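You operate a simulated robot arm through the tools that you are given. There is no shell and no other tool. Be economical: measure what you need, move in short steps, check, and stop when the job is done.

Carry out the task below with a simulated two-armed robot. There is one attempt and no reset: what you move stays moved.

## Task
Clamp the tiles in the frame, then wipe the orange and beige ones.
Fine: bar tight, lever locked; use the dark block and put it back. What is to be rubbed or washed off counts as gone when no trace of it is left.

It is judged by the outcome, as a careful person would: the job done as asked, and still so three seconds after it is handed in. It fails if anything else is knocked over, pushed out of place, dropped, spilled or broken.

## Robot
Two 7-joint arms with fingered hands on one trunk, on a base that drives. Base frame: it is fixed to the floor where the robot stands at the start and does not move with it; the origin is under the middle of the robot, x ahead of it, y to its left, z up; the surface under the hand at the start is at about z = 80. Lengths are in cm, angles in rad, forces in N, time in s.
The left shoulder is at the start at [7, 14.9, 111], the right one opposite. With the tool pointing down near the work surface each hand reaches from about 42 to 80 cm from the robot's upright axis, wherever it stands, measured 20 degrees to its own side. Places, roughly: dark block (6x6x4 cm) [40, -20, 80]; short black lever [50, 0, 90]; sliding bar [50, 0, 80]. Payload 3.6 kg a hand.
Tool frame (each hand has its own): the origin (TCP) lies between the finger pads and is the grasp point; the fingertips stand 2.5 cm ahead of it; z points along the fingers, y is the line along which they close. The gripper opens to 8.8 cm. The gripper's body begins 2.9 cm behind the TCP. The gripper is a hand of 4 fingers: y runs from the thumb to the fingers, the wrist lies at [-1.3, -9.7, -16.2] in the tool frame, and closing takes about 1.5 s.
Orientation is that of the tool frame in the base frame, as a unit quaternion [w, x, y, z]. With the fingers straight down and the wrist toward the robot, the tool's x, y and z point along [0, 1, 0], [1, 0, 0] and [0, 0, -1] of the base frame.

## Interface
- The arms move only by the tool servo_tool. It takes "left_commands", "right_commands" or both (then of equal length, played together; a hand with none holds still); each is a list of rows, each an object (a shift or turn left out is 0, a gripper value left out holds the last) with "slide": the shift along the base's x, y, z in m, a list of three; "rot": the turn, a rotation vector about the base's x, y, z in rad, a list of three. In form: [{"slide": [tx, ty, tz], "rot": [wx, wy, wz]}, ...]. A call has 1 to 10 rows; each row shifts and turns the commanded pose from where the row before left it. "left_gripper" and "right_gripper" are, for a hand that has rows, the gripper command, from -1 (fully open) to 1 (shut), values between in proportion, set as the call begins (left out, the last holds). A row lasts 0.2 s, in which the tool goes at most 5 cm and 0.15 rad; a call with a longer step from one row to the next is refused whole, and so is a gripper value outside its range. Where a pose cannot be reached the arm comes as near as it can. A force on the tool above 40 N (or 10 N above the force at the start of the call, whichever is more), or a blocked arm, ends the call early, and 0.2 s more pass. The fingers move at their own pace (about 4.5 cm/s each) and stop on an object; they squeeze with about 32 N. The grip force told is the motor's: it shows also when the fingers shut on nothing. Time passes only in rows, and 0.2 s behind the last, so rows that do not move let the fingers close. It gives the time, the measured TCP pose, the force on the tool (base axes), the opening and the grip force at its end, in the units of the frame above (readings bear some noise), with the torque about the TCP (base axes, N m) and any sound that the robot's microphone picked up, and new pictures: "show" is both (left out), scene, wrist or none (wrist: the cameras of the hands that moved).
- Cameras (640 x 400 px; columns grow to the right, rows downward): "scene" is now at [13.72, 2.61, 133.75]; the picture's right is [0.18, -0.98, 0.00], its down [-0.49, -0.09, -0.87] and it looks along [0.85, 0.15, -0.50] (base axes); focal length 237 px, centre (320, 200). "left" rides on the left gripper at [-6.4, -8.3, -9.8] in its tool frame; the picture's right is [-0.62, -0.37, 0.69], its down [0.71, -0.63, 0.30] and it looks along [0.32, 0.68, 0.65] (tool axes); focal length 265 px, centre (320, 200). "right" rides on the right gripper at [6.4, -8.3, -9.8] in its tool frame; the picture's right is [-0.62, 0.37, -0.69], its down [-0.71, -0.63, 0.30] and it looks along [-0.32, 0.68, 0.65] (tool axes); focal length 265 px, centre (320, 200). There is no depth. A picture from a camera that has moved, and an enlarged one, comes with that camera's place and axes in the base frame and with its lens. The place of the scene camera against the robot may be out by one fixed shift of up to 1.8 cm in any direction.
- raise_lower(by): slides the trunk up (or, below 0, down) by that many cm; the arms and the scene camera ride with it, the base frame stays. It gives what a move gives, with no picture.
- base_move(legs): drives the robot by 1 to 6 legs, each [ahead, left, turn to the left] in cm, cm and rad, along the robot's own axes; the way and the turn of a leg run together, so that a leg with both is an arc; at most 150 cm and 3.142 rad a leg. The arms and the cameras ride along, it lands a little off, and it stops where it bumps. It gives what a move gives, and a new picture of the scene camera.
- finger_targets(index, middle, ring, thumb_bend, thumb_turn, hand): sets how far each is bent, from 0 (flat) to 1 (curled in); at 0.3 the hand is open as for a grip, at 0.7 the pads meet at the TCP. One left out holds its place. A second passes; each finger stops where it meets its share of the squeeze, and holds until it gets a number again. A gripper value or a shape takes the hand back. It gives what a move gives, with no picture; readings hold the bend of each and the force on the fingers (four entries, about 0 where the hand has none), thumb and palm. thumb_turn goes from beside the hand (0) to across from the fingers (1), as for a grip.
- preshape(shape, hand): the hand has 4 fingers and takes this shape, open, in about a second: jaw (thumb against the fingers, like two jaws); tri (thumb and two fingers); tip (a fingertip pinch); poke (one finger out to press); point (the index stretched); flat (the hand flat); cup (the hand cupped); fist (a fist). The gripper value then closes the fingers along that shape, each until it touches; the sizes above hold for jaw. It gives what a move gives, with no picture.
- head_to(pan, tilt): turns the head with the scene camera to pan (to the left, within 1.501 rad either way) and tilt (down, from -0.506 to 1.204), counted from straight ahead of the robot. It gives what a move gives, and a new picture of the scene camera.
- close_up(camera, box): a new picture of the part [left, top, right, bottom] of that camera's present view, enlarged. The clock stands still meanwhile.
- hand_in(): hands the job in; it is judged then, once.

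Go step by step. Nothing tells you exact positions but the pictures and the camera data: compare them with the known pose of the tool, close in by small moves and look again before you grip or let go. The budget is 120 turns and 260 pictures, counting those below and the enlarged ones. Unless the task says otherwise, let go and move clear before handing in, and close with one line.

The tools are called after "Emit:" as name(argument=value, ...) on one line, values as JSON. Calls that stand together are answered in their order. servo_tool: Moves the arms, as the interface text tells. Its arguments: {"type":"object","properties":{"left_commands":{"type":"array","items":{"type":"object","properties":{"slide":{"type":"array","items":{"type":"number"}},"rot":{"type":"array","items":{"type":"number"}}}}},"left_gripper":{"type":"number"},"right_commands":{"type":"array","items":{"type":"object","properties":{"slide":{"type":"array","items":{"type":"number"}},"rot":{"type":"array","items":{"type":"number"}}}}},"right_gripper":{"type":"number"},"show":{"type":"string","enum":["both","scene","wrist","none"]}},"required":[]} The other tools are called the same way: raise_lower (by) slides the trunk up or down; preshape (shape, hand) gives the hand a shape; finger_targets (index, middle, ring, thumb_bend, thumb_turn, hand) moves the fingers one by one; base_move (legs) drives the base; head_to (pan, tilt) turns the head that bears the scene camera; close_up (camera, box) takes an enlarged picture of a part of a camera's view; hand_in () hands the job in.

At the start:

```text
clock: 0.0
left_tool_pos: [43.75, 36.14, 122.69]
left_tcp_rot: [0.001, 0.707, 0.708, 0.0]
left_force: [0.2, 0.1, 0.0]
left_torque: [-0.01, 0.05, -0.03]
left_grip_width: 8.75
left_gripper_force: 0.1
left_shape: jaw
left_bend: [0.3, 0.3, 0.3, 0.3, 0.98]
left_finger forces: [0.0, 0.0, 0.0, 0.1, 0.1, 0.0]
right_tool_pos: [53.79, -6.94, 121.42]
right_tcp_rot: [0.0, 0.706, 0.708, 0.0]
right_force: [-0.6, -1.0, 0.5]
right_torque: [0.02, 0.0, 0.0]
right_grip_width: 8.76
right_gripper_force: 0.1
right_shape: jaw
right_bend: [0.3, 0.3, 0.3, 0.3, 0.98]
right_finger forces: [0.0, 0.1, 0.0, 0.1, 0.0, 0.1]
trunk travel left (down, up): [-60.0, 34.0]
robot x, y, heading: [0.12, -0.31, -0.0]
head pan, tilt: [0.178, 0.522]
```

scene: 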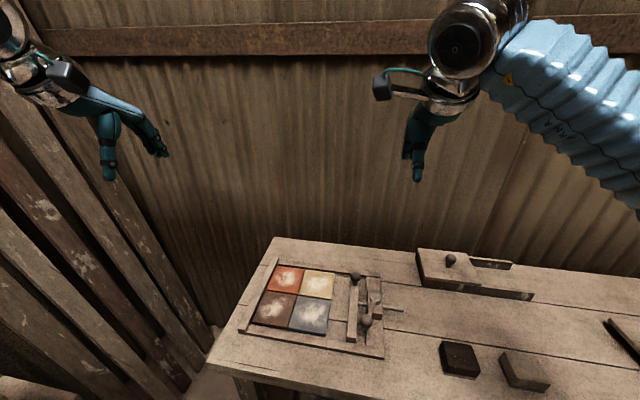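
right: 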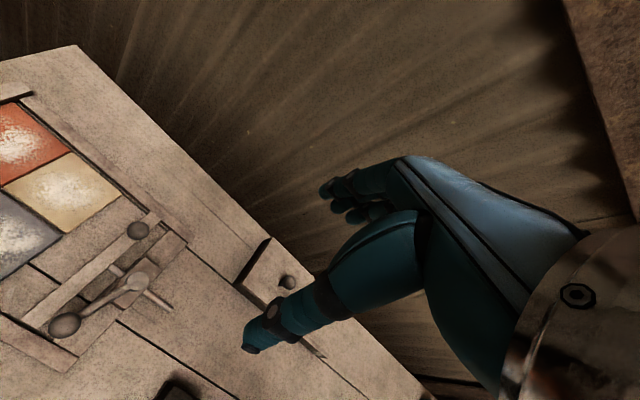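
left: 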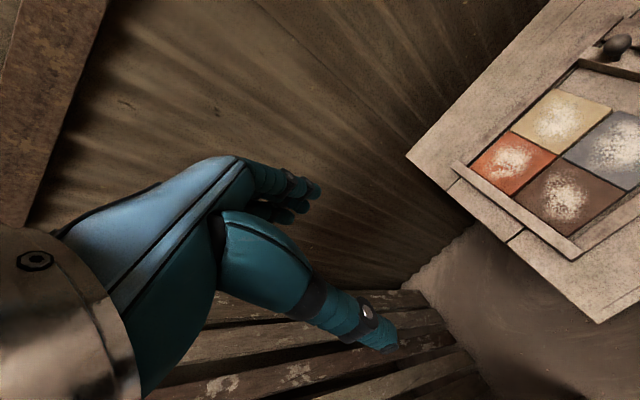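

I see a frame with four tiles (orange, beige, brown, grey), a sliding bar with knobs and a lever on its right side, and a dark block beside another lighter block. I take closer looks first.

Emit:
close_up(camera="scene", box=[230, 240, 420, 360])

Emit:
close_up(camera="scene", box=[400, 230, 640, 400])

Emit:
close_up(camera="right", box=[0, 150, 320, 400])

```text
3.33 times, centred on (325, 300) of scene
camera zoom: at [13.72, 2.61, 133.75], right [0.18, -0.98, 0.0], down [-0.49, -0.09, -0.87], along [0.85, 0.15, -0.5], focal length 788 px, centre (303, -133)
```

zoom: 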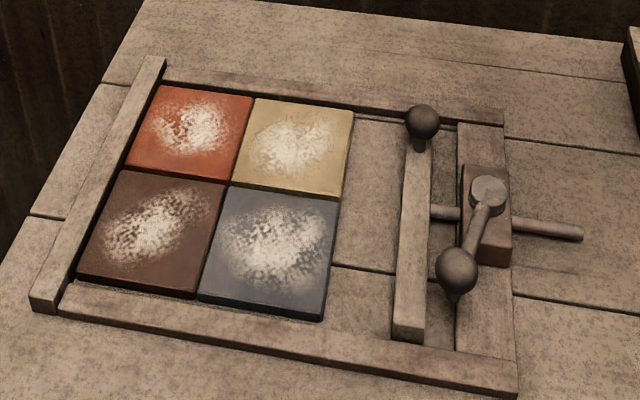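

```text
2.35 times, centred on (520, 315) of scene
camera zoom: at [13.72, 2.61, 133.75], right [0.18, -0.98, 0.0], down [-0.49, -0.09, -0.87], along [0.85, 0.15, -0.5], focal length 557 px, centre (-151, -71)
```

zoom: 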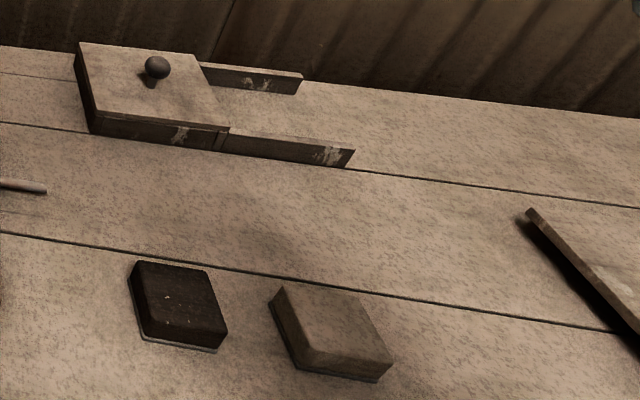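

```text
1.60 times, centred on (160, 275) of right
camera zoom: at [45.35, -0.63, 131.28], right [0.37, -0.62, 0.69], down [-0.63, -0.72, -0.3], along [0.68, -0.32, -0.65], focal length 425 px, centre (576, 80)
```

zoom: 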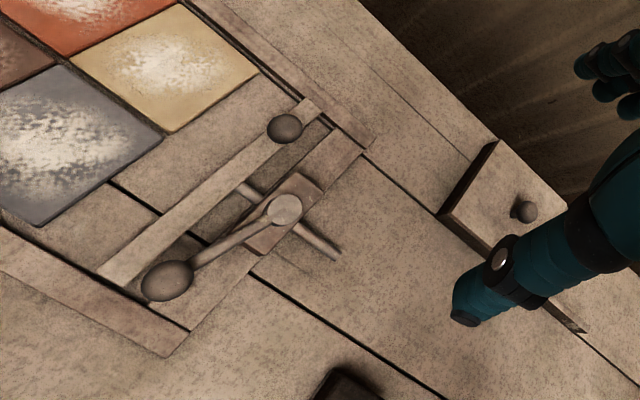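

The bar sits about 5 cm right of the tiles, with a knob near (60, 0.5). The lever pivots at about (54, -4.8), its ball toward the robot. I swing the right hand's wrist out to the right and bring it above the knob's right side for a closer look.

Emit:
servo_tool(right_commands=[{"slide": [0.006, -0.004, -0.015], "rot": [0, 0, 0.15]}, {"slide": [0.006, -0.004, -0.015], "rot": [0, 0, 0.15]}, {"slide": [0.006, -0.004, -0.015], "rot": [0, 0, 0.15]}, {"slide": [0.006, -0.004, -0.015], "rot": [0, 0, 0.15]}, {"slide": [0.006, -0.004, -0.015], "rot": [0, 0, 0.15]}, {"slide": [0.006, -0.004, -0.015], "rot": [0, 0, 0.15]}, {"slide": [0.006, -0.004, -0.015], "rot": [0, 0, 0.15]}, {"slide": [0.006, -0.004, -0.015], "rot": [0, 0, 0.15]}, {"slide": [0.006, -0.004, -0.015], "rot": [0, 0, 0.15]}, {"slide": [0.006, -0.004, -0.015], "rot": [0, 0, 0.15]}], right_gripper=0.95)

Emit:
head_to(pan=0.05, tilt=0.8)

```text
clock: 2.2
left_tool_pos: [43.56, 36.04, 122.65]
left_tcp_rot: [-0.001, 0.707, 0.708, 0.0]
left_force: [-0.5, -0.1, 0.5]
left_torque: [0.0, 0.0, 0.0]
left_grip_width: 8.75
left_gripper_force: 0.0
left_shape: jaw
left_bend: [0.3, 0.3, 0.3, 0.3, 0.98]
left_finger forces: [0.0, 0.1, 0.1, 0.0, 0.0, 0.0]
right_tool_pos: [52.33, -7.23, 108.52]
right_tcp_rot: [-0.001, 0.341, 0.94, 0.001]
right_force: [-0.3, -0.6, 0.1]
right_torque: [0.0, -0.02, 0.0]
right_grip_width: 0.26
right_gripper_force: 0.1
right_shape: jaw
right_bend: [0.67, 0.68, 0.68, 0.71, 1.0]
right_finger forces: [0.1, 0.1, 0.1, 0.0, 0.1, 0.0]
right hand out of reach, approached as far as the arm can: row 5, 6, 7, 8, 9, 10
trunk travel left (down, up): [-60.0, 34.0]
robot x, y, heading: [0.04, -0.11, 0.0]
head pan, tilt: [0.178, 0.522]
camera scene: at [13.68, 2.43, 133.76], right [0.18, -0.98, 0.0], down [-0.49, -0.09, -0.87], along [0.85, 0.15, -0.5], focal length 237 px, centre (320, 200)
camera right: at [41.99, -9.66, 118.38], right [0.71, -0.12, 0.69], down [0.14, -0.94, -0.31], along [0.69, 0.32, -0.65], focal length 265 px, centre (320, 200)
```

scene: 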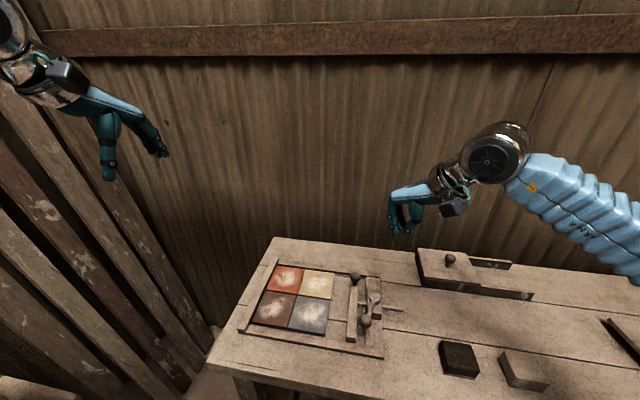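
right: 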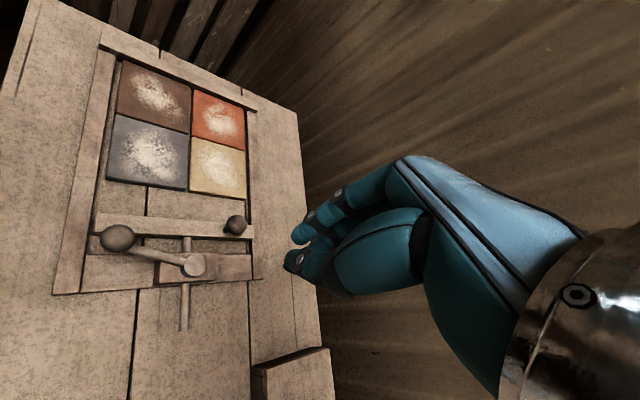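

```text
clock: 3.0
left_tool_pos: [43.75, 36.17, 122.61]
left_tcp_rot: [0.0, 0.706, 0.708, 0.0]
left_force: [-0.7, 0.0, -0.2]
left_torque: [0.03, -0.05, 0.01]
left_grip_width: 8.77
left_gripper_force: 0.0
left_shape: jaw
left_bend: [0.3, 0.3, 0.3, 0.3, 0.98]
left_finger forces: [0.0, 0.1, 0.1, 0.0, 0.0, 0.1]
right_tool_pos: [52.26, -7.1, 108.61]
right_tcp_rot: [0.0, 0.341, 0.94, 0.001]
right_force: [-0.6, -1.1, 0.1]
right_torque: [0.0, -0.02, -0.02]
right_grip_width: 0.24
right_gripper_force: 0.0
right_shape: jaw
right_bend: [0.67, 0.68, 0.68, 0.71, 1.0]
right_finger forces: [0.0, 0.0, 0.1, 0.0, 0.0, 0.0]
trunk travel left (down, up): [-60.0, 34.0]
robot x, y, heading: [-0.08, -0.38, 0.0]
head pan, tilt: [0.051, 0.799]
camera scene: at [12.82, 1.46, 131.38], right [0.05, -1.0, 0.0], down [-0.72, -0.04, -0.7], along [0.7, 0.04, -0.72], focal length 237 px, centre (320, 200)
```

scene: 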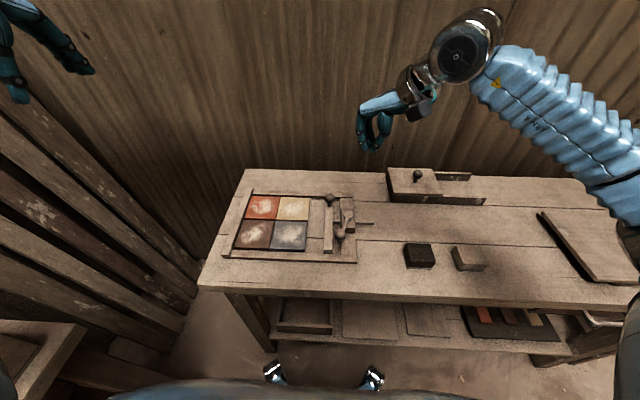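

The arm ran out of reach in the far yaw. I turn back somewhat while lowering, and see what pose follows.

Emit:
servo_tool(right_commands=[{"slide": [0, 0.005, -0.02], "rot": [0, 0, -0.15]}, {"slide": [0, 0.005, -0.02], "rot": [0, 0, -0.15]}, {"slide": [0, 0.005, -0.02], "rot": [0, 0, -0.15]}, {"slide": [0, 0.005, -0.02], "rot": [0, 0, -0.15]}, {}, {}])

```text
clock: 4.4
left_tool_pos: [43.69, 36.06, 122.62]
left_tcp_rot: [-0.001, 0.706, 0.708, 0.0]
left_force: [0.2, 0.0, 0.6]
left_torque: [-0.02, -0.03, -0.02]
left_grip_width: 8.8
left_gripper_force: 0.1
left_shape: jaw
left_bend: [0.3, 0.3, 0.3, 0.3, 0.98]
left_finger forces: [0.0, 0.0, 0.0, 0.0, 0.0, 0.0]
right_tool_pos: [52.16, -5.31, 100.66]
right_tcp_rot: [0.0, 0.604, 0.797, 0.001]
right_force: [-0.5, -0.3, -0.4]
right_torque: [0.01, -0.03, 0.0]
right_grip_width: 0.24
right_gripper_force: 0.1
right_shape: jaw
right_bend: [0.67, 0.68, 0.68, 0.71, 1.0]
right_finger forces: [0.1, 0.1, 0.1, 0.0, 0.1, 0.0]
trunk travel left (down, up): [-60.0, 34.0]
robot x, y, heading: [-0.01, 0.1, 0.004]
head pan, tilt: [0.051, 0.799]
camera scene: at [12.84, 1.39, 131.37], right [0.05, -1.0, 0.0], down [-0.72, -0.04, -0.7], along [0.7, 0.04, -0.72], focal length 237 px, centre (320, 200)
camera right: at [42.47, -1.44, 110.49], right [0.52, -0.5, 0.69], down [-0.41, -0.86, -0.31], along [0.75, -0.13, -0.65], focal length 265 px, centre (320, 200)
```

scene: 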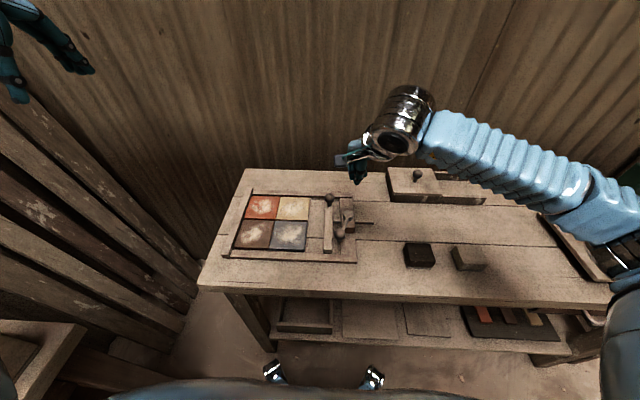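
right: 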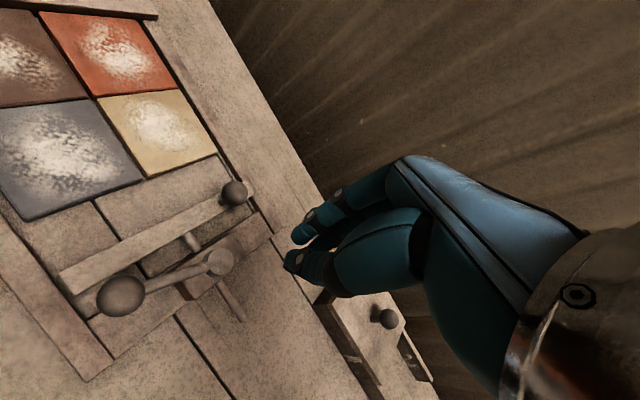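

The pose now follows well. I move over toward the right side of the bar's knob at about (59.5, 0.3, 85).

Emit:
servo_tool(right_commands=[{"slide": [0.02, 0, 0]}, {"slide": [0.02, 0, 0]}, {"slide": [0.02, 0.0, -0.01]}, {"slide": [0.015, 0, -0.02]}, {"slide": [0, 0, -0.03]}, {}])

```text
clock: 5.8
left_tool_pos: [43.6, 36.08, 122.66]
left_tcp_rot: [0.0, 0.706, 0.708, 0.0]
left_force: [-1.1, -0.3, -0.5]
left_torque: [0.0, 0.0, -0.04]
left_grip_width: 8.76
left_gripper_force: 0.1
left_shape: jaw
left_bend: [0.3, 0.3, 0.3, 0.3, 0.98]
left_finger forces: [0.0, 0.1, 0.1, 0.0, 0.0, 0.1]
right_tool_pos: [59.68, -5.22, 94.86]
right_tcp_rot: [0.001, 0.604, 0.797, 0.002]
right_force: [-0.5, -0.5, -0.3]
right_torque: [-0.01, 0.02, -0.02]
right_grip_width: 0.24
right_gripper_force: 0.0
right_shape: jaw
right_bend: [0.67, 0.68, 0.68, 0.71, 1.0]
right_finger forces: [0.0, 0.0, 0.0, 0.0, 0.0, 0.0]
trunk travel left (down, up): [-60.0, 34.0]
robot x, y, heading: [0.3, 0.25, 0.003]
head pan, tilt: [0.051, 0.799]
camera scene: at [12.8, 1.4, 131.38], right [0.05, -1.0, 0.0], down [-0.72, -0.04, -0.7], along [0.7, 0.04, -0.72], focal length 237 px, centre (320, 200)
camera right: at [49.93, -1.33, 104.79], right [0.52, -0.5, 0.69], down [-0.41, -0.86, -0.31], along [0.75, -0.13, -0.65], focal length 265 px, centre (320, 200)
```

scene: 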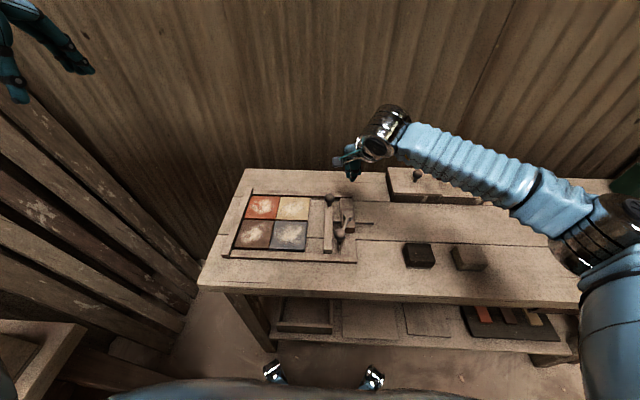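
right: 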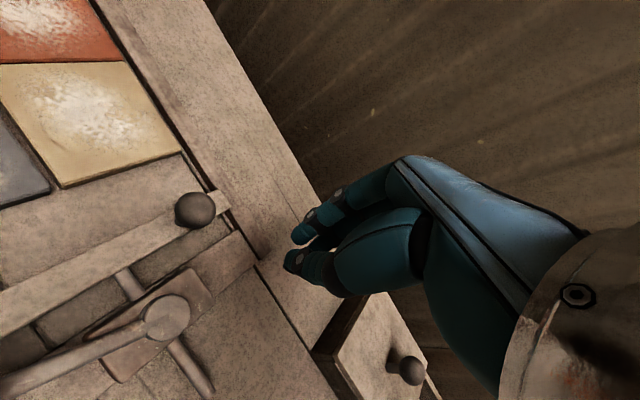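

Knob is at about (59.6, 0.2, 85). I lower beside it, slightly outward in x to clear the pivot block.

Emit:
servo_tool(right_commands=[{"slide": [0.006, -0.002, -0.02]}, {"slide": [0, 0, -0.025]}, {"slide": [0, 0, -0.02]}, {"slide": [0, 0, -0.015]}, {}])

Emit:
close_up(camera="scene", box=[230, 110, 430, 280])

```text
clock: 7.0
left_tool_pos: [43.67, 36.15, 122.79]
left_tcp_rot: [-0.001, 0.706, 0.708, -0.001]
left_force: [-0.3, 0.3, 0.3]
left_torque: [0.01, -0.01, -0.03]
left_grip_width: 8.73
left_gripper_force: 0.1
left_shape: jaw
left_bend: [0.3, 0.3, 0.3, 0.3, 0.98]
left_finger forces: [0.0, 0.0, 0.0, 0.0, 0.0, 0.1]
right_tool_pos: [60.35, -5.46, 86.94]
right_tcp_rot: [0.001, 0.603, 0.798, 0.0]
right_force: [0.2, -0.3, 0.2]
right_torque: [0.0, -0.04, -0.03]
right_grip_width: 0.24
right_gripper_force: 0.2
right_shape: jaw
right_bend: [0.67, 0.68, 0.68, 0.71, 1.0]
right_finger forces: [0.0, 0.0, 0.0, 0.1, 0.0, 0.0]
trunk travel left (down, up): [-60.0, 34.0]
robot x, y, heading: [-0.12, 0.03, -0.002]
head pan, tilt: [0.051, 0.799]
camera scene: at [12.81, 1.41, 131.37], right [0.05, -1.0, 0.0], down [-0.72, -0.04, -0.7], along [0.7, 0.04, -0.72], focal length 237 px, centre (320, 200)
camera right: at [50.65, -1.6, 96.71], right [0.52, -0.5, 0.69], down [-0.41, -0.86, -0.31], along [0.75, -0.13, -0.65], focal length 265 px, centre (320, 200)
```

scene: 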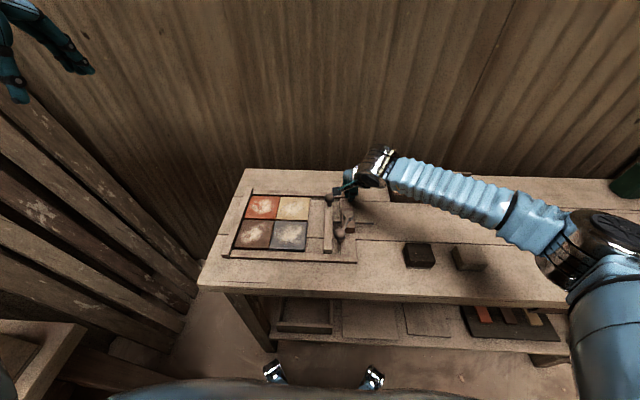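
right: 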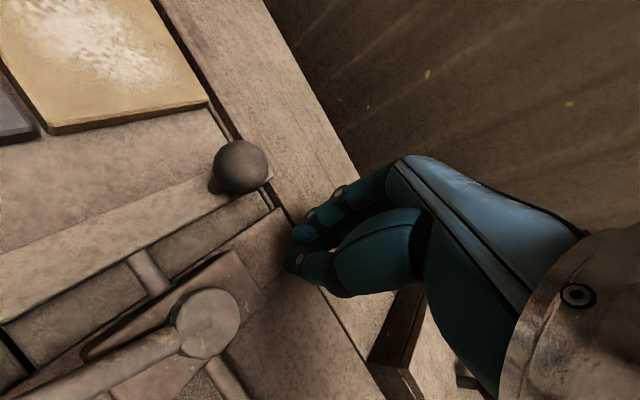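

```text
2.35 times, centred on (330, 195) of scene
camera zoom: at [12.81, 1.41, 131.37], right [0.05, -1.0, 0.0], down [-0.72, -0.04, -0.7], along [0.7, 0.04, -0.72], focal length 557 px, centre (296, 212)
```

zoom: 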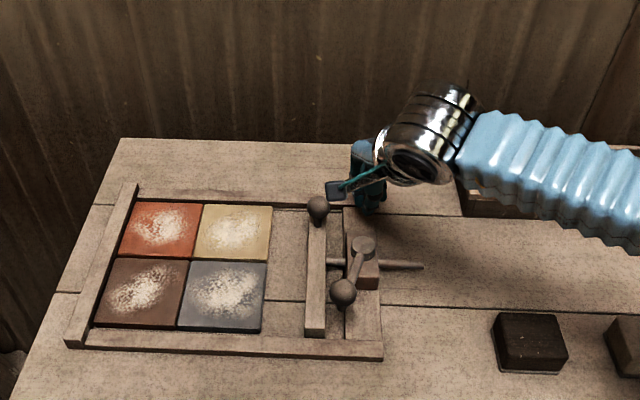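

The fingers are level with the knob. I push toward +y in small steps.

Emit:
servo_tool(right_commands=[{"slide": [0, 0.008, -0.005]}, {"slide": [0, 0.008, 0]}, {"slide": [0, 0.008, 0]}, {"slide": [0, 0.008, 0]}, {"slide": [0, 0.008, 0]}, {}])

```text
clock: 8.4
left_tool_pos: [43.66, 36.12, 122.78]
left_tcp_rot: [0.0, 0.706, 0.708, 0.0]
left_force: [0.3, 0.0, -1.5]
left_torque: [0.01, 0.01, 0.03]
left_grip_width: 8.79
left_gripper_force: 0.1
left_shape: jaw
left_bend: [0.3, 0.3, 0.3, 0.3, 0.98]
left_finger forces: [0.1, 0.0, 0.0, 0.1, 0.0, 0.0]
right_tool_pos: [60.38, -1.53, 86.24]
right_tcp_rot: [0.001, 0.604, 0.797, 0.001]
right_force: [0.9, 0.3, -0.6]
right_torque: [-0.02, -0.01, -0.02]
right_grip_width: 0.28
right_gripper_force: 0.2
right_shape: jaw
right_bend: [0.67, 0.68, 0.68, 0.71, 1.0]
right_finger forces: [0.0, 0.1, 0.1, 0.1, 0.1, 0.0]
trunk travel left (down, up): [-60.0, 34.0]
robot x, y, heading: [-0.2, -0.11, 0.001]
head pan, tilt: [0.051, 0.799]
camera scene: at [12.84, 1.37, 131.37], right [0.05, -1.0, 0.0], down [-0.72, -0.04, -0.7], along [0.7, 0.04, -0.72], focal length 237 px, centre (320, 200)
camera right: at [50.57, 2.27, 96.1], right [0.52, -0.5, 0.69], down [-0.41, -0.86, -0.31], along [0.75, -0.13, -0.65], focal length 265 px, centre (320, 200)
```

scene: 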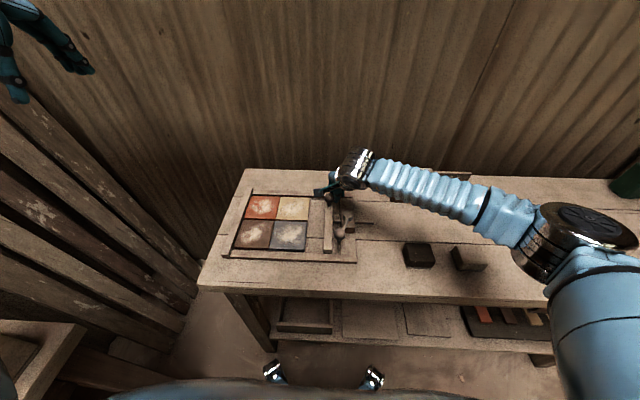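
right: 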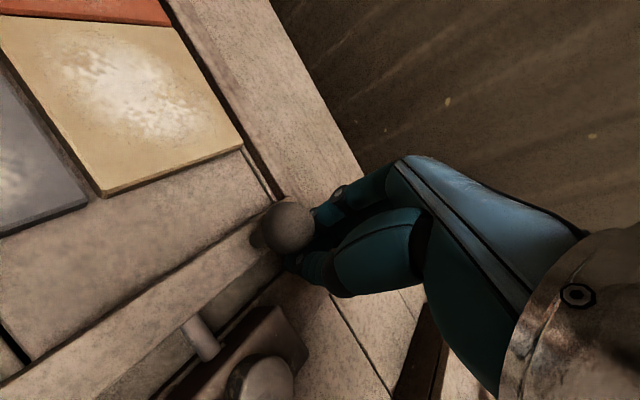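

The knob is just about touching the fingers. I keep pushing.

Emit:
servo_tool(right_commands=[{"slide": [0, 0.005, 0]}, {"slide": [0, 0.005, 0]}, {"slide": [0, 0.005, 0]}, {"slide": [0, 0.005, 0]}, {"slide": [0, 0.005, 0]}])

```text
clock: 9.6
left_tool_pos: [43.73, 36.15, 122.66]
left_tcp_rot: [-0.001, 0.706, 0.708, -0.001]
left_force: [0.6, 0.4, 0.5]
left_torque: [0.01, 0.01, -0.01]
left_grip_width: 8.78
left_gripper_force: 0.0
left_shape: jaw
left_bend: [0.3, 0.3, 0.3, 0.3, 0.98]
left_finger forces: [0.1, 0.0, 0.0, 0.0, 0.0, 0.1]
right_tool_pos: [60.22, 1.01, 86.2]
right_tcp_rot: [0.0, 0.604, 0.797, 0.001]
right_force: [0.1, -0.5, 0.9]
right_torque: [-0.01, 0.0, 0.02]
right_grip_width: 0.24
right_gripper_force: 0.0
right_shape: jaw
right_bend: [0.67, 0.68, 0.68, 0.71, 1.0]
right_finger forces: [0.4, 0.1, 0.1, 0.0, 0.9, 0.1]
trunk travel left (down, up): [-60.0, 34.0]
robot x, y, heading: [0.25, 0.22, 0.002]
head pan, tilt: [0.051, 0.799]
camera scene: at [12.83, 1.4, 131.37], right [0.05, -1.0, 0.0], down [-0.72, -0.04, -0.7], along [0.7, 0.04, -0.72], focal length 237 px, centre (320, 200)
camera right: at [50.47, 4.89, 96.08], right [0.52, -0.5, 0.69], down [-0.41, -0.86, -0.31], along [0.75, -0.13, -0.65], focal length 265 px, centre (320, 200)
```

scene: 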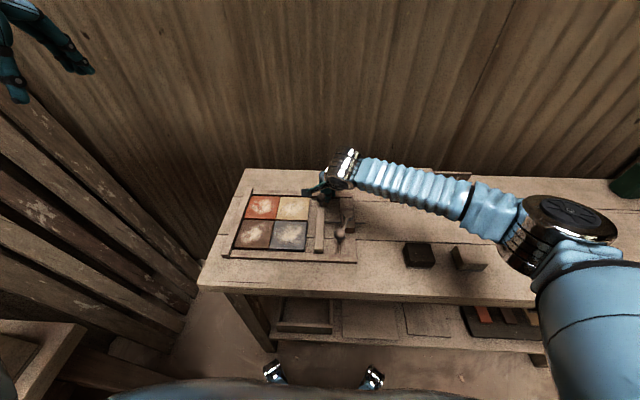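
right: 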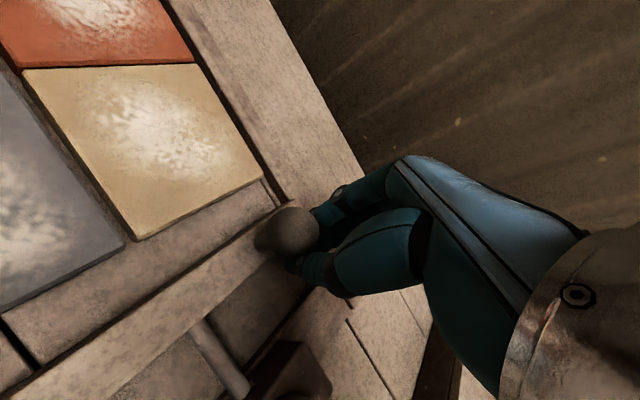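

The bar follows the push with little force and has about 2 cm to go. I continue slowly until it meets the tiles.

Emit:
servo_tool(right_commands=[{"slide": [0, 0.005, 0]}, {"slide": [0, 0.004, 0]}, {"slide": [0, 0.003, 0]}, {"slide": [0, 0.003, 0]}, {"slide": [0, 0.003, 0]}, {"slide": [0, 0.003, 0]}])

```text
clock: 11.0
left_tool_pos: [43.65, 36.09, 122.63]
left_tcp_rot: [0.0, 0.707, 0.708, 0.0]
left_force: [0.3, -0.9, 0.2]
left_torque: [0.0, 0.02, 0.02]
left_grip_width: 8.76
left_gripper_force: 0.0
left_shape: jaw
left_bend: [0.3, 0.3, 0.3, 0.3, 0.98]
left_finger forces: [0.0, 0.1, 0.0, 0.0, 0.0, 0.1]
right_tool_pos: [60.46, 3.12, 86.3]
right_tcp_rot: [0.0, 0.604, 0.797, 0.0]
right_force: [-1.3, -0.3, -0.6]
right_torque: [-0.02, 0.02, -0.01]
right_grip_width: 0.22
right_gripper_force: 0.0
right_shape: jaw
right_bend: [0.67, 0.68, 0.68, 0.71, 1.0]
right_finger forces: [0.3, 0.0, 0.0, 0.0, 0.9, 0.0]
trunk travel left (down, up): [-60.0, 34.0]
robot x, y, heading: [0.24, 0.1, 0.001]
head pan, tilt: [0.051, 0.799]
camera scene: at [12.84, 1.39, 131.37], right [0.05, -1.0, 0.0], down [-0.72, -0.04, -0.7], along [0.7, 0.04, -0.72], focal length 237 px, centre (320, 200)
camera right: at [50.56, 6.94, 96.17], right [0.52, -0.5, 0.69], down [-0.41, -0.86, -0.31], along [0.75, -0.13, -0.65], focal length 265 px, centre (320, 200)
```

scene: 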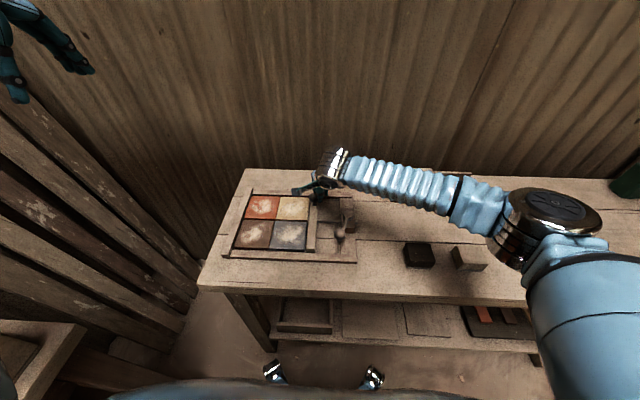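
right: 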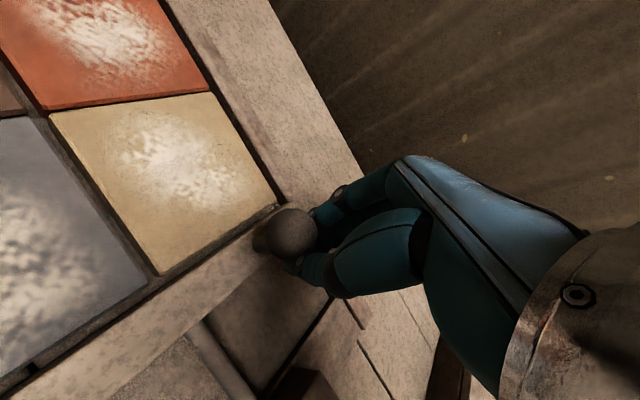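

Emit:
servo_tool(right_commands=[{"slide": [0, 0.002, 0]}, {"slide": [0, 0.002, 0]}, {"slide": [0, 0.002, 0]}, {"slide": [0, 0.002, 0]}, {"slide": [0, 0.002, 0]}], show="wrist")

Emit:
close_up(camera="right", box=[0, 100, 340, 400])

```text
clock: 12.2
left_tool_pos: [43.64, 36.09, 122.77]
left_tcp_rot: [-0.001, 0.706, 0.708, 0.001]
left_force: [0.2, -0.2, -0.2]
left_torque: [-0.03, 0.02, 0.01]
left_grip_width: 8.78
left_gripper_force: 0.0
left_shape: jaw
left_bend: [0.3, 0.3, 0.3, 0.3, 0.98]
left_finger forces: [0.0, 0.0, 0.0, 0.1, 0.1, 0.0]
right_tool_pos: [60.33, 3.86, 86.31]
right_tcp_rot: [0.0, 0.605, 0.796, 0.001]
right_force: [-0.1, -7.0, 0.5]
right_torque: [-0.06, 0.06, 0.09]
right_grip_width: 0.26
right_gripper_force: 0.0
right_shape: jaw
right_bend: [0.67, 0.68, 0.68, 0.68, 1.0]
right_finger forces: [0.3, 0.1, 0.0, 0.0, 7.3, 0.0]
trunk travel left (down, up): [-60.0, 34.0]
robot x, y, heading: [0.14, -0.76, 0.005]
head pan, tilt: [0.051, 0.799]
camera right: at [50.66, 7.79, 96.13], right [0.52, -0.5, 0.69], down [-0.41, -0.86, -0.31], along [0.75, -0.13, -0.65], focal length 265 px, centre (320, 200)
```

right: 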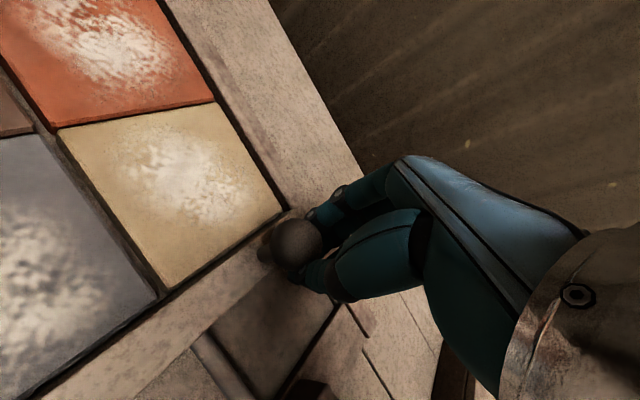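

```text
1.33 times, centred on (170, 250) of right
camera zoom: at [50.66, 7.79, 96.13], right [0.52, -0.5, 0.69], down [-0.41, -0.86, -0.31], along [0.75, -0.13, -0.65], focal length 354 px, centre (520, 133)
```

zoom: 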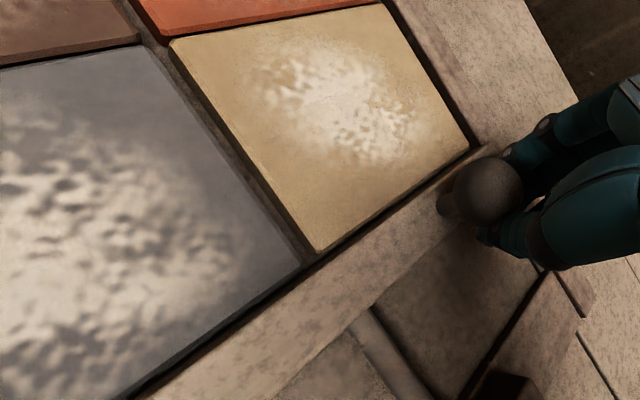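

It meets resistance (7 N). I press a bit more to close any remaining gaps.

Emit:
servo_tool(right_commands=[{"slide": [0, 0.002, 0]}, {"slide": [0, 0.002, 0]}, {"slide": [0, 0.002, 0]}, {"slide": [0, 0.002, 0]}, {"slide": [0, 0.002, 0]}, {}])

Emit:
close_up(camera="scene", box=[220, 170, 380, 270])

```text
clock: 13.6
left_tool_pos: [43.67, 35.73, 122.72]
left_tcp_rot: [-0.001, 0.707, 0.707, 0.001]
left_force: [0.1, -0.5, 0.3]
left_torque: [-0.02, 0.0, 0.01]
left_grip_width: 8.76
left_gripper_force: 0.1
left_shape: jaw
left_bend: [0.3, 0.3, 0.3, 0.3, 0.98]
left_finger forces: [0.0, 0.1, 0.0, 0.0, 0.0, 0.0]
right_tool_pos: [60.39, 4.74, 86.33]
right_tcp_rot: [0.0, 0.604, 0.797, 0.001]
right_force: [0.2, -17.2, 0.4]
right_torque: [-0.11, -0.02, 0.25]
right_grip_width: 0.23
right_gripper_force: 0.1
right_shape: jaw
right_bend: [0.67, 0.68, 0.68, 0.64, 1.0]
right_finger forces: [0.0, 0.0, 0.0, 0.0, 16.7, 0.0]
trunk travel left (down, up): [-60.0, 34.0]
robot x, y, heading: [-0.34, -0.08, 0.0]
head pan, tilt: [0.051, 0.799]
camera scene: at [12.85, 1.05, 131.37], right [0.05, -1.0, 0.0], down [-0.72, -0.03, -0.7], along [0.7, 0.04, -0.72], focal length 237 px, centre (320, 200)
camera right: at [50.65, 8.59, 96.12], right [0.52, -0.5, 0.69], down [-0.41, -0.86, -0.31], along [0.75, -0.13, -0.65], focal length 265 px, centre (320, 200)
```

scene: 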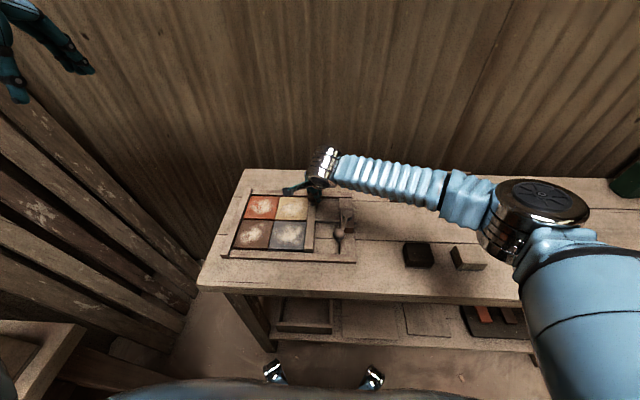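
right: 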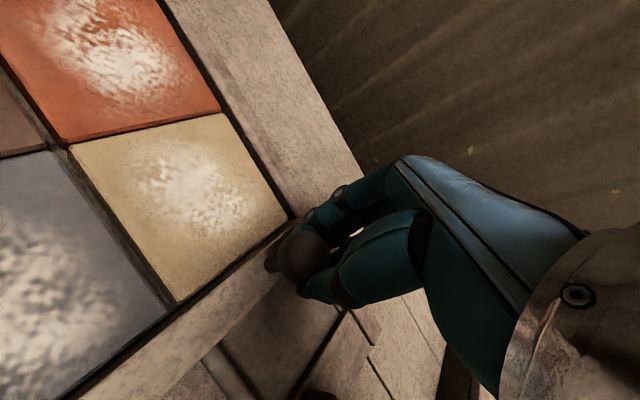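

```text
4.00 times, centred on (300, 220) of scene
camera zoom: at [12.85, 1.05, 131.37], right [0.05, -1.0, 0.0], down [-0.72, -0.03, -0.7], along [0.7, 0.04, -0.72], focal length 946 px, centre (400, 120)
```

zoom: 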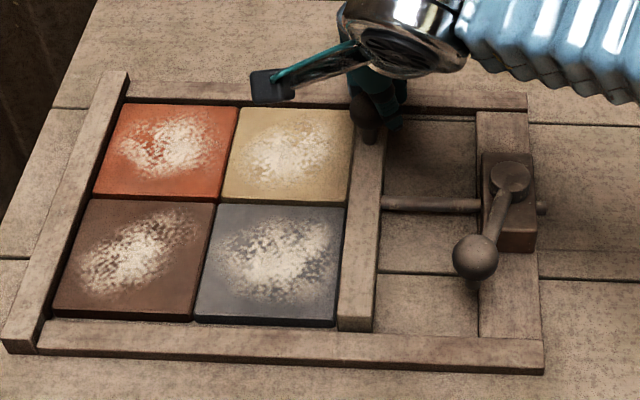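

The bar is snug against the tiles. I back the right hand off and go above the right side of the lever ball (about (46, -2.5, 88)), checking the bar stays.

Emit:
servo_tool(right_commands=[{"slide": [0, -0.01, 0]}, {"slide": [0, -0.015, 0.01]}, {"slide": [0, 0, 0.04]}, {"slide": [0, 0, 0.04]}, {"slide": [-0.03, -0.02, 0.03]}, {"slide": [-0.04, -0.03, 0]}, {"slide": [-0.04, -0.03, 0]}, {"slide": [-0.03, -0.02, 0]}, {}])

Emit:
close_up(camera="scene", box=[220, 170, 380, 270])

```text
clock: 15.6
left_tool_pos: [43.66, 36.08, 122.72]
left_tcp_rot: [0.0, 0.706, 0.708, 0.0]
left_force: [-0.6, 0.3, -0.1]
left_torque: [-0.03, 0.0, -0.02]
left_grip_width: 8.76
left_gripper_force: 0.1
left_shape: jaw
left_bend: [0.3, 0.3, 0.3, 0.3, 0.98]
left_finger forces: [0.0, 0.0, 0.1, 0.0, 0.1, 0.0]
right_tool_pos: [46.24, -7.12, 98.31]
right_tcp_rot: [0.0, 0.604, 0.797, 0.0]
right_force: [0.7, 0.2, -0.1]
right_torque: [-0.03, -0.03, 0.03]
right_grip_width: 0.21
right_gripper_force: 0.1
right_shape: jaw
right_bend: [0.67, 0.68, 0.68, 0.71, 1.0]
right_finger forces: [0.0, 0.0, 0.0, 0.0, 0.1, 0.1]
trunk travel left (down, up): [-60.0, 34.0]
robot x, y, heading: [0.08, -0.12, -0.002]
head pan, tilt: [0.051, 0.799]
camera scene: at [12.95, 1.47, 131.36], right [0.05, -1.0, 0.0], down [-0.72, -0.04, -0.7], along [0.7, 0.03, -0.72], focal length 237 px, centre (320, 200)
camera right: at [36.49, -3.26, 108.09], right [0.52, -0.5, 0.69], down [-0.41, -0.86, -0.3], along [0.75, -0.13, -0.65], focal length 265 px, centre (320, 200)
```

scene: 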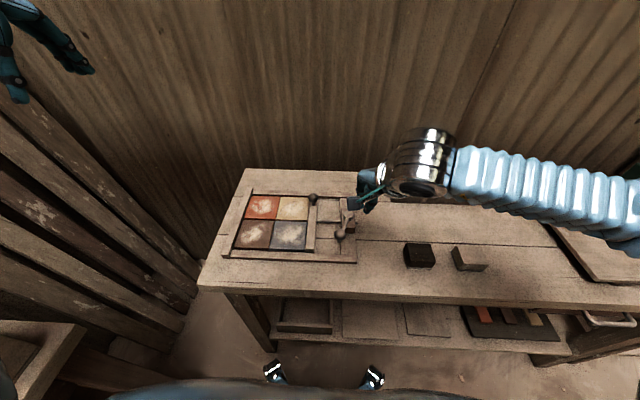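
right: 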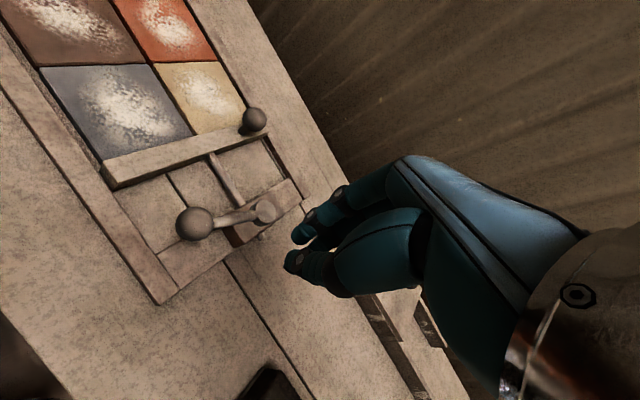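

```text
4.00 times, centred on (300, 220) of scene
camera zoom: at [12.95, 1.47, 131.36], right [0.05, -1.0, 0.0], down [-0.72, -0.04, -0.7], along [0.7, 0.03, -0.72], focal length 946 px, centre (400, 120)
```

zoom: 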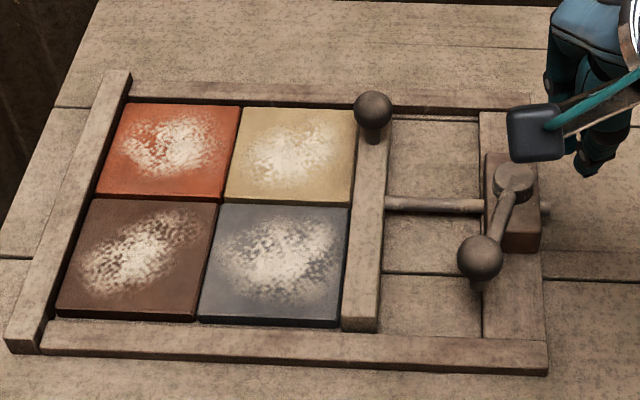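

The bar stays tight. The ball is at (45.9, -2.6, 88). I lower beside it and nudge it toward +y, watching the force.

Emit:
servo_tool(right_commands=[{"slide": [-0.003, 0, -0.03]}, {"slide": [0, 0, -0.035]}, {"slide": [0, 0, -0.03]}, {"slide": [0, 0.01, 0]}, {"slide": [0, 0.005, 0]}, {"slide": [0, 0.005, 0]}, {"slide": [0, 0.005, 0]}, {}])

Emit:
close_up(camera="scene", box=[260, 180, 420, 280])

```text
clock: 17.4
left_tool_pos: [43.65, 36.06, 122.73]
left_tcp_rot: [0.0, 0.706, 0.708, -0.001]
left_force: [0.4, 0.4, 0.2]
left_torque: [-0.01, 0.03, 0.01]
left_grip_width: 8.76
left_gripper_force: 0.1
left_shape: jaw
left_bend: [0.3, 0.3, 0.3, 0.3, 0.98]
left_finger forces: [0.1, 0.1, 0.1, 0.0, 0.0, 0.0]
right_tool_pos: [46.24, -4.93, 88.81]
right_tcp_rot: [0.0, 0.605, 0.796, 0.001]
right_force: [0.9, -5.0, 0.4]
right_torque: [-0.1, -0.04, -0.05]
right_grip_width: 0.23
right_gripper_force: 0.0
right_shape: jaw
right_bend: [0.71, 0.68, 0.68, 0.71, 1.0]
right_finger forces: [4.7, 0.1, 0.0, 0.0, 0.0, 0.0]
trunk travel left (down, up): [-60.0, 34.0]
robot x, y, heading: [0.22, -0.03, 0.0]
head pan, tilt: [0.051, 0.799]
camera scene: at [12.84, 1.3, 131.37], right [0.05, -1.0, 0.0], down [-0.72, -0.04, -0.7], along [0.7, 0.04, -0.72], focal length 237 px, centre (320, 200)
camera right: at [36.42, -1.05, 98.58], right [0.52, -0.5, 0.69], down [-0.41, -0.86, -0.31], along [0.75, -0.13, -0.65], focal length 265 px, centre (320, 200)
```

scene: 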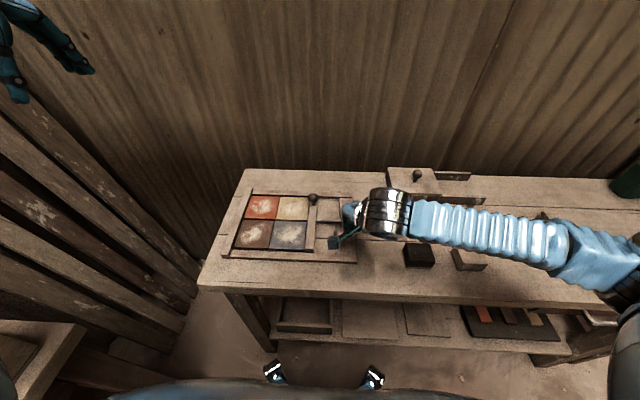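
right: 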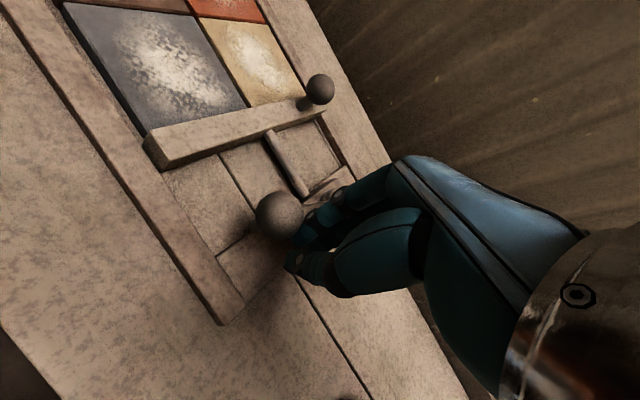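

```text
4.00 times, centred on (340, 230) of scene
camera zoom: at [12.84, 1.3, 131.37], right [0.05, -1.0, 0.0], down [-0.72, -0.04, -0.7], along [0.7, 0.04, -0.72], focal length 946 px, centre (240, 80)
```

zoom: 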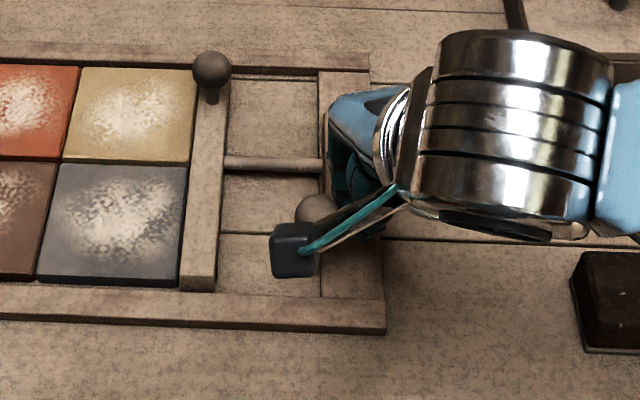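

Contact with 5 N. I push a bit more to see whether the lever yields this way.

Emit:
servo_tool(right_commands=[{"slide": [0, 0.004, 0]}, {"slide": [0, 0.004, 0]}, {"slide": [0, 0.004, 0]}, {}], show="wrist")

```text
clock: 18.4
left_tool_pos: [43.82, 35.61, 122.75]
left_tcp_rot: [-0.002, 0.707, 0.707, 0.001]
left_force: [-0.3, 0.1, 0.8]
left_torque: [0.0, -0.02, 0.02]
left_grip_width: 8.75
left_gripper_force: 0.2
left_shape: jaw
left_bend: [0.3, 0.3, 0.3, 0.3, 0.98]
left_finger forces: [0.1, 0.0, 0.0, 0.1, 0.0, 0.0]
right_tool_pos: [46.27, -4.5, 88.67]
right_tcp_rot: [0.002, 0.607, 0.795, -0.001]
right_force: [6.2, -31.1, 3.5]
right_torque: [-0.53, -0.08, -0.16]
right_grip_width: 0.23
right_gripper_force: 0.0
right_shape: jaw
right_bend: [0.71, 0.68, 0.68, 0.71, 1.0]
right_finger forces: [32.4, 0.0, 0.0, 0.1, 0.0, 0.1]
trunk travel left (down, up): [-60.0, 34.0]
robot x, y, heading: [-0.06, 0.07, 0.001]
head pan, tilt: [0.051, 0.799]
camera right: at [36.52, -0.47, 98.52], right [0.52, -0.5, 0.69], down [-0.42, -0.86, -0.3], along [0.75, -0.14, -0.65], focal length 265 px, centre (320, 200)
```

right: 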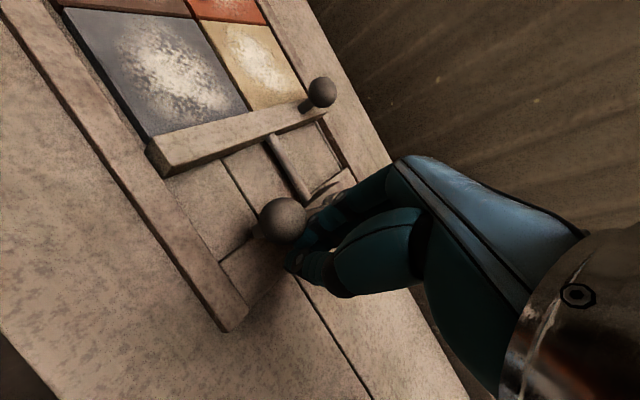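

It won't go toward +y, so the lever must turn the other way. I back off, lift, and go to the ball's left side.

Emit:
servo_tool(right_commands=[{"slide": [0, -0.015, 0]}, {"slide": [0, -0.01, 0.02]}, {"slide": [0, 0, 0.04]}, {"slide": [0, 0.025, 0]}, {"slide": [-0.005, 0.03, 0]}, {"slide": [0, 0.03, 0]}, {"slide": [0, 0, -0.03]}, {"slide": [0, 0, -0.025]}, {}])

Emit:
close_up(camera="scene", box=[260, 180, 420, 280])

```text
clock: 20.4
left_tool_pos: [43.57, 36.27, 122.65]
left_tcp_rot: [0.001, 0.706, 0.708, 0.0]
left_force: [-0.5, -0.7, 0.2]
left_torque: [-0.03, 0.0, 0.01]
left_grip_width: 8.76
left_gripper_force: 0.0
left_shape: jaw
left_bend: [0.3, 0.3, 0.3, 0.3, 0.98]
left_finger forces: [0.0, 0.0, 0.1, 0.0, 0.0, 0.1]
right_tool_pos: [45.59, 2.37, 88.9]
right_tcp_rot: [0.0, 0.604, 0.797, 0.001]
right_force: [-0.1, -0.5, -0.2]
right_torque: [-0.01, 0.02, 0.01]
right_grip_width: 0.21
right_gripper_force: 0.0
right_shape: jaw
right_bend: [0.67, 0.68, 0.68, 0.71, 1.0]
right_finger forces: [0.0, 0.0, 0.0, 0.0, 0.0, 0.0]
trunk travel left (down, up): [-60.0, 34.0]
robot x, y, heading: [0.04, -0.16, -0.001]
head pan, tilt: [0.051, 0.799]
camera scene: at [12.83, 1.51, 131.37], right [0.05, -1.0, 0.0], down [-0.72, -0.04, -0.7], along [0.7, 0.03, -0.72], focal length 237 px, centre (320, 200)
camera right: at [35.78, 6.26, 98.81], right [0.52, -0.5, 0.69], down [-0.41, -0.86, -0.3], along [0.75, -0.13, -0.65], focal length 265 px, centre (320, 200)
```

scene: 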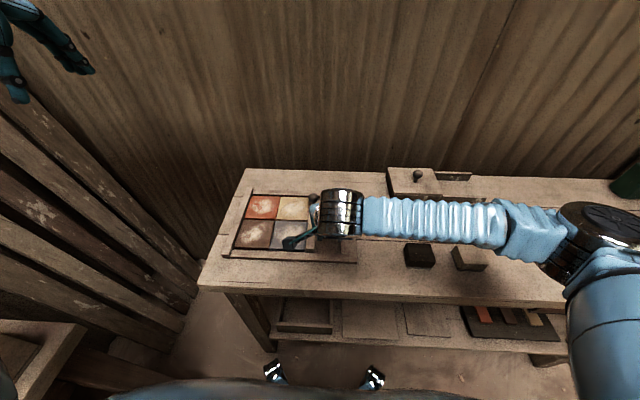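
right: 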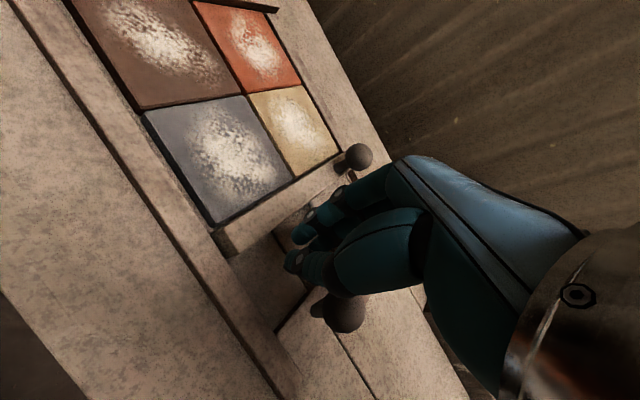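

```text
4.00 times, centred on (340, 230) of scene
camera zoom: at [12.83, 1.51, 131.37], right [0.05, -1.0, 0.0], down [-0.72, -0.04, -0.7], along [0.7, 0.03, -0.72], focal length 946 px, centre (240, 80)
```

zoom: 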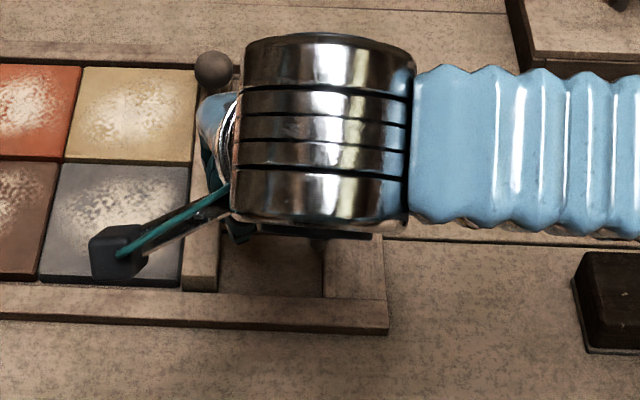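

The fingers are between bar and ball. I push toward -y.

Emit:
servo_tool(right_commands=[{"slide": [0, -0.008, 0]}, {"slide": [0, -0.008, 0]}, {"slide": [0, -0.006, 0]}, {"slide": [0, -0.006, 0]}, {"slide": [0, -0.006, 0]}, {"slide": [0, -0.006, 0]}], show="wrist")

```text
clock: 21.8
left_tool_pos: [43.74, 36.11, 122.66]
left_tcp_rot: [0.0, 0.707, 0.708, 0.0]
left_force: [-0.9, 0.4, -0.3]
left_torque: [0.01, -0.01, 0.0]
left_grip_width: 8.75
left_gripper_force: 0.0
left_shape: jaw
left_bend: [0.3, 0.3, 0.3, 0.3, 0.98]
left_finger forces: [0.0, 0.0, 0.0, 0.0, 0.0, 0.1]
right_tool_pos: [45.45, -1.69, 89.26]
right_tcp_rot: [0.0, 0.604, 0.797, 0.001]
right_force: [0.9, 0.6, -0.8]
right_torque: [0.0, -0.02, 0.02]
right_grip_width: 0.23
right_gripper_force: 0.1
right_shape: jaw
right_bend: [0.67, 0.68, 0.68, 0.71, 1.0]
right_finger forces: [0.1, 0.0, 0.3, 0.0, 0.0, 0.0]
trunk travel left (down, up): [-60.0, 34.0]
robot x, y, heading: [-0.27, -0.3, -0.0]
head pan, tilt: [0.051, 0.799]
camera right: at [35.72, 2.2, 99.08], right [0.52, -0.5, 0.69], down [-0.41, -0.86, -0.31], along [0.75, -0.13, -0.65], focal length 265 px, centre (320, 200)
```

right: 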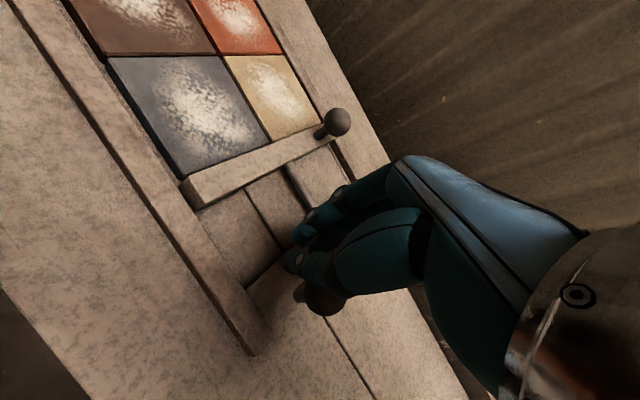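

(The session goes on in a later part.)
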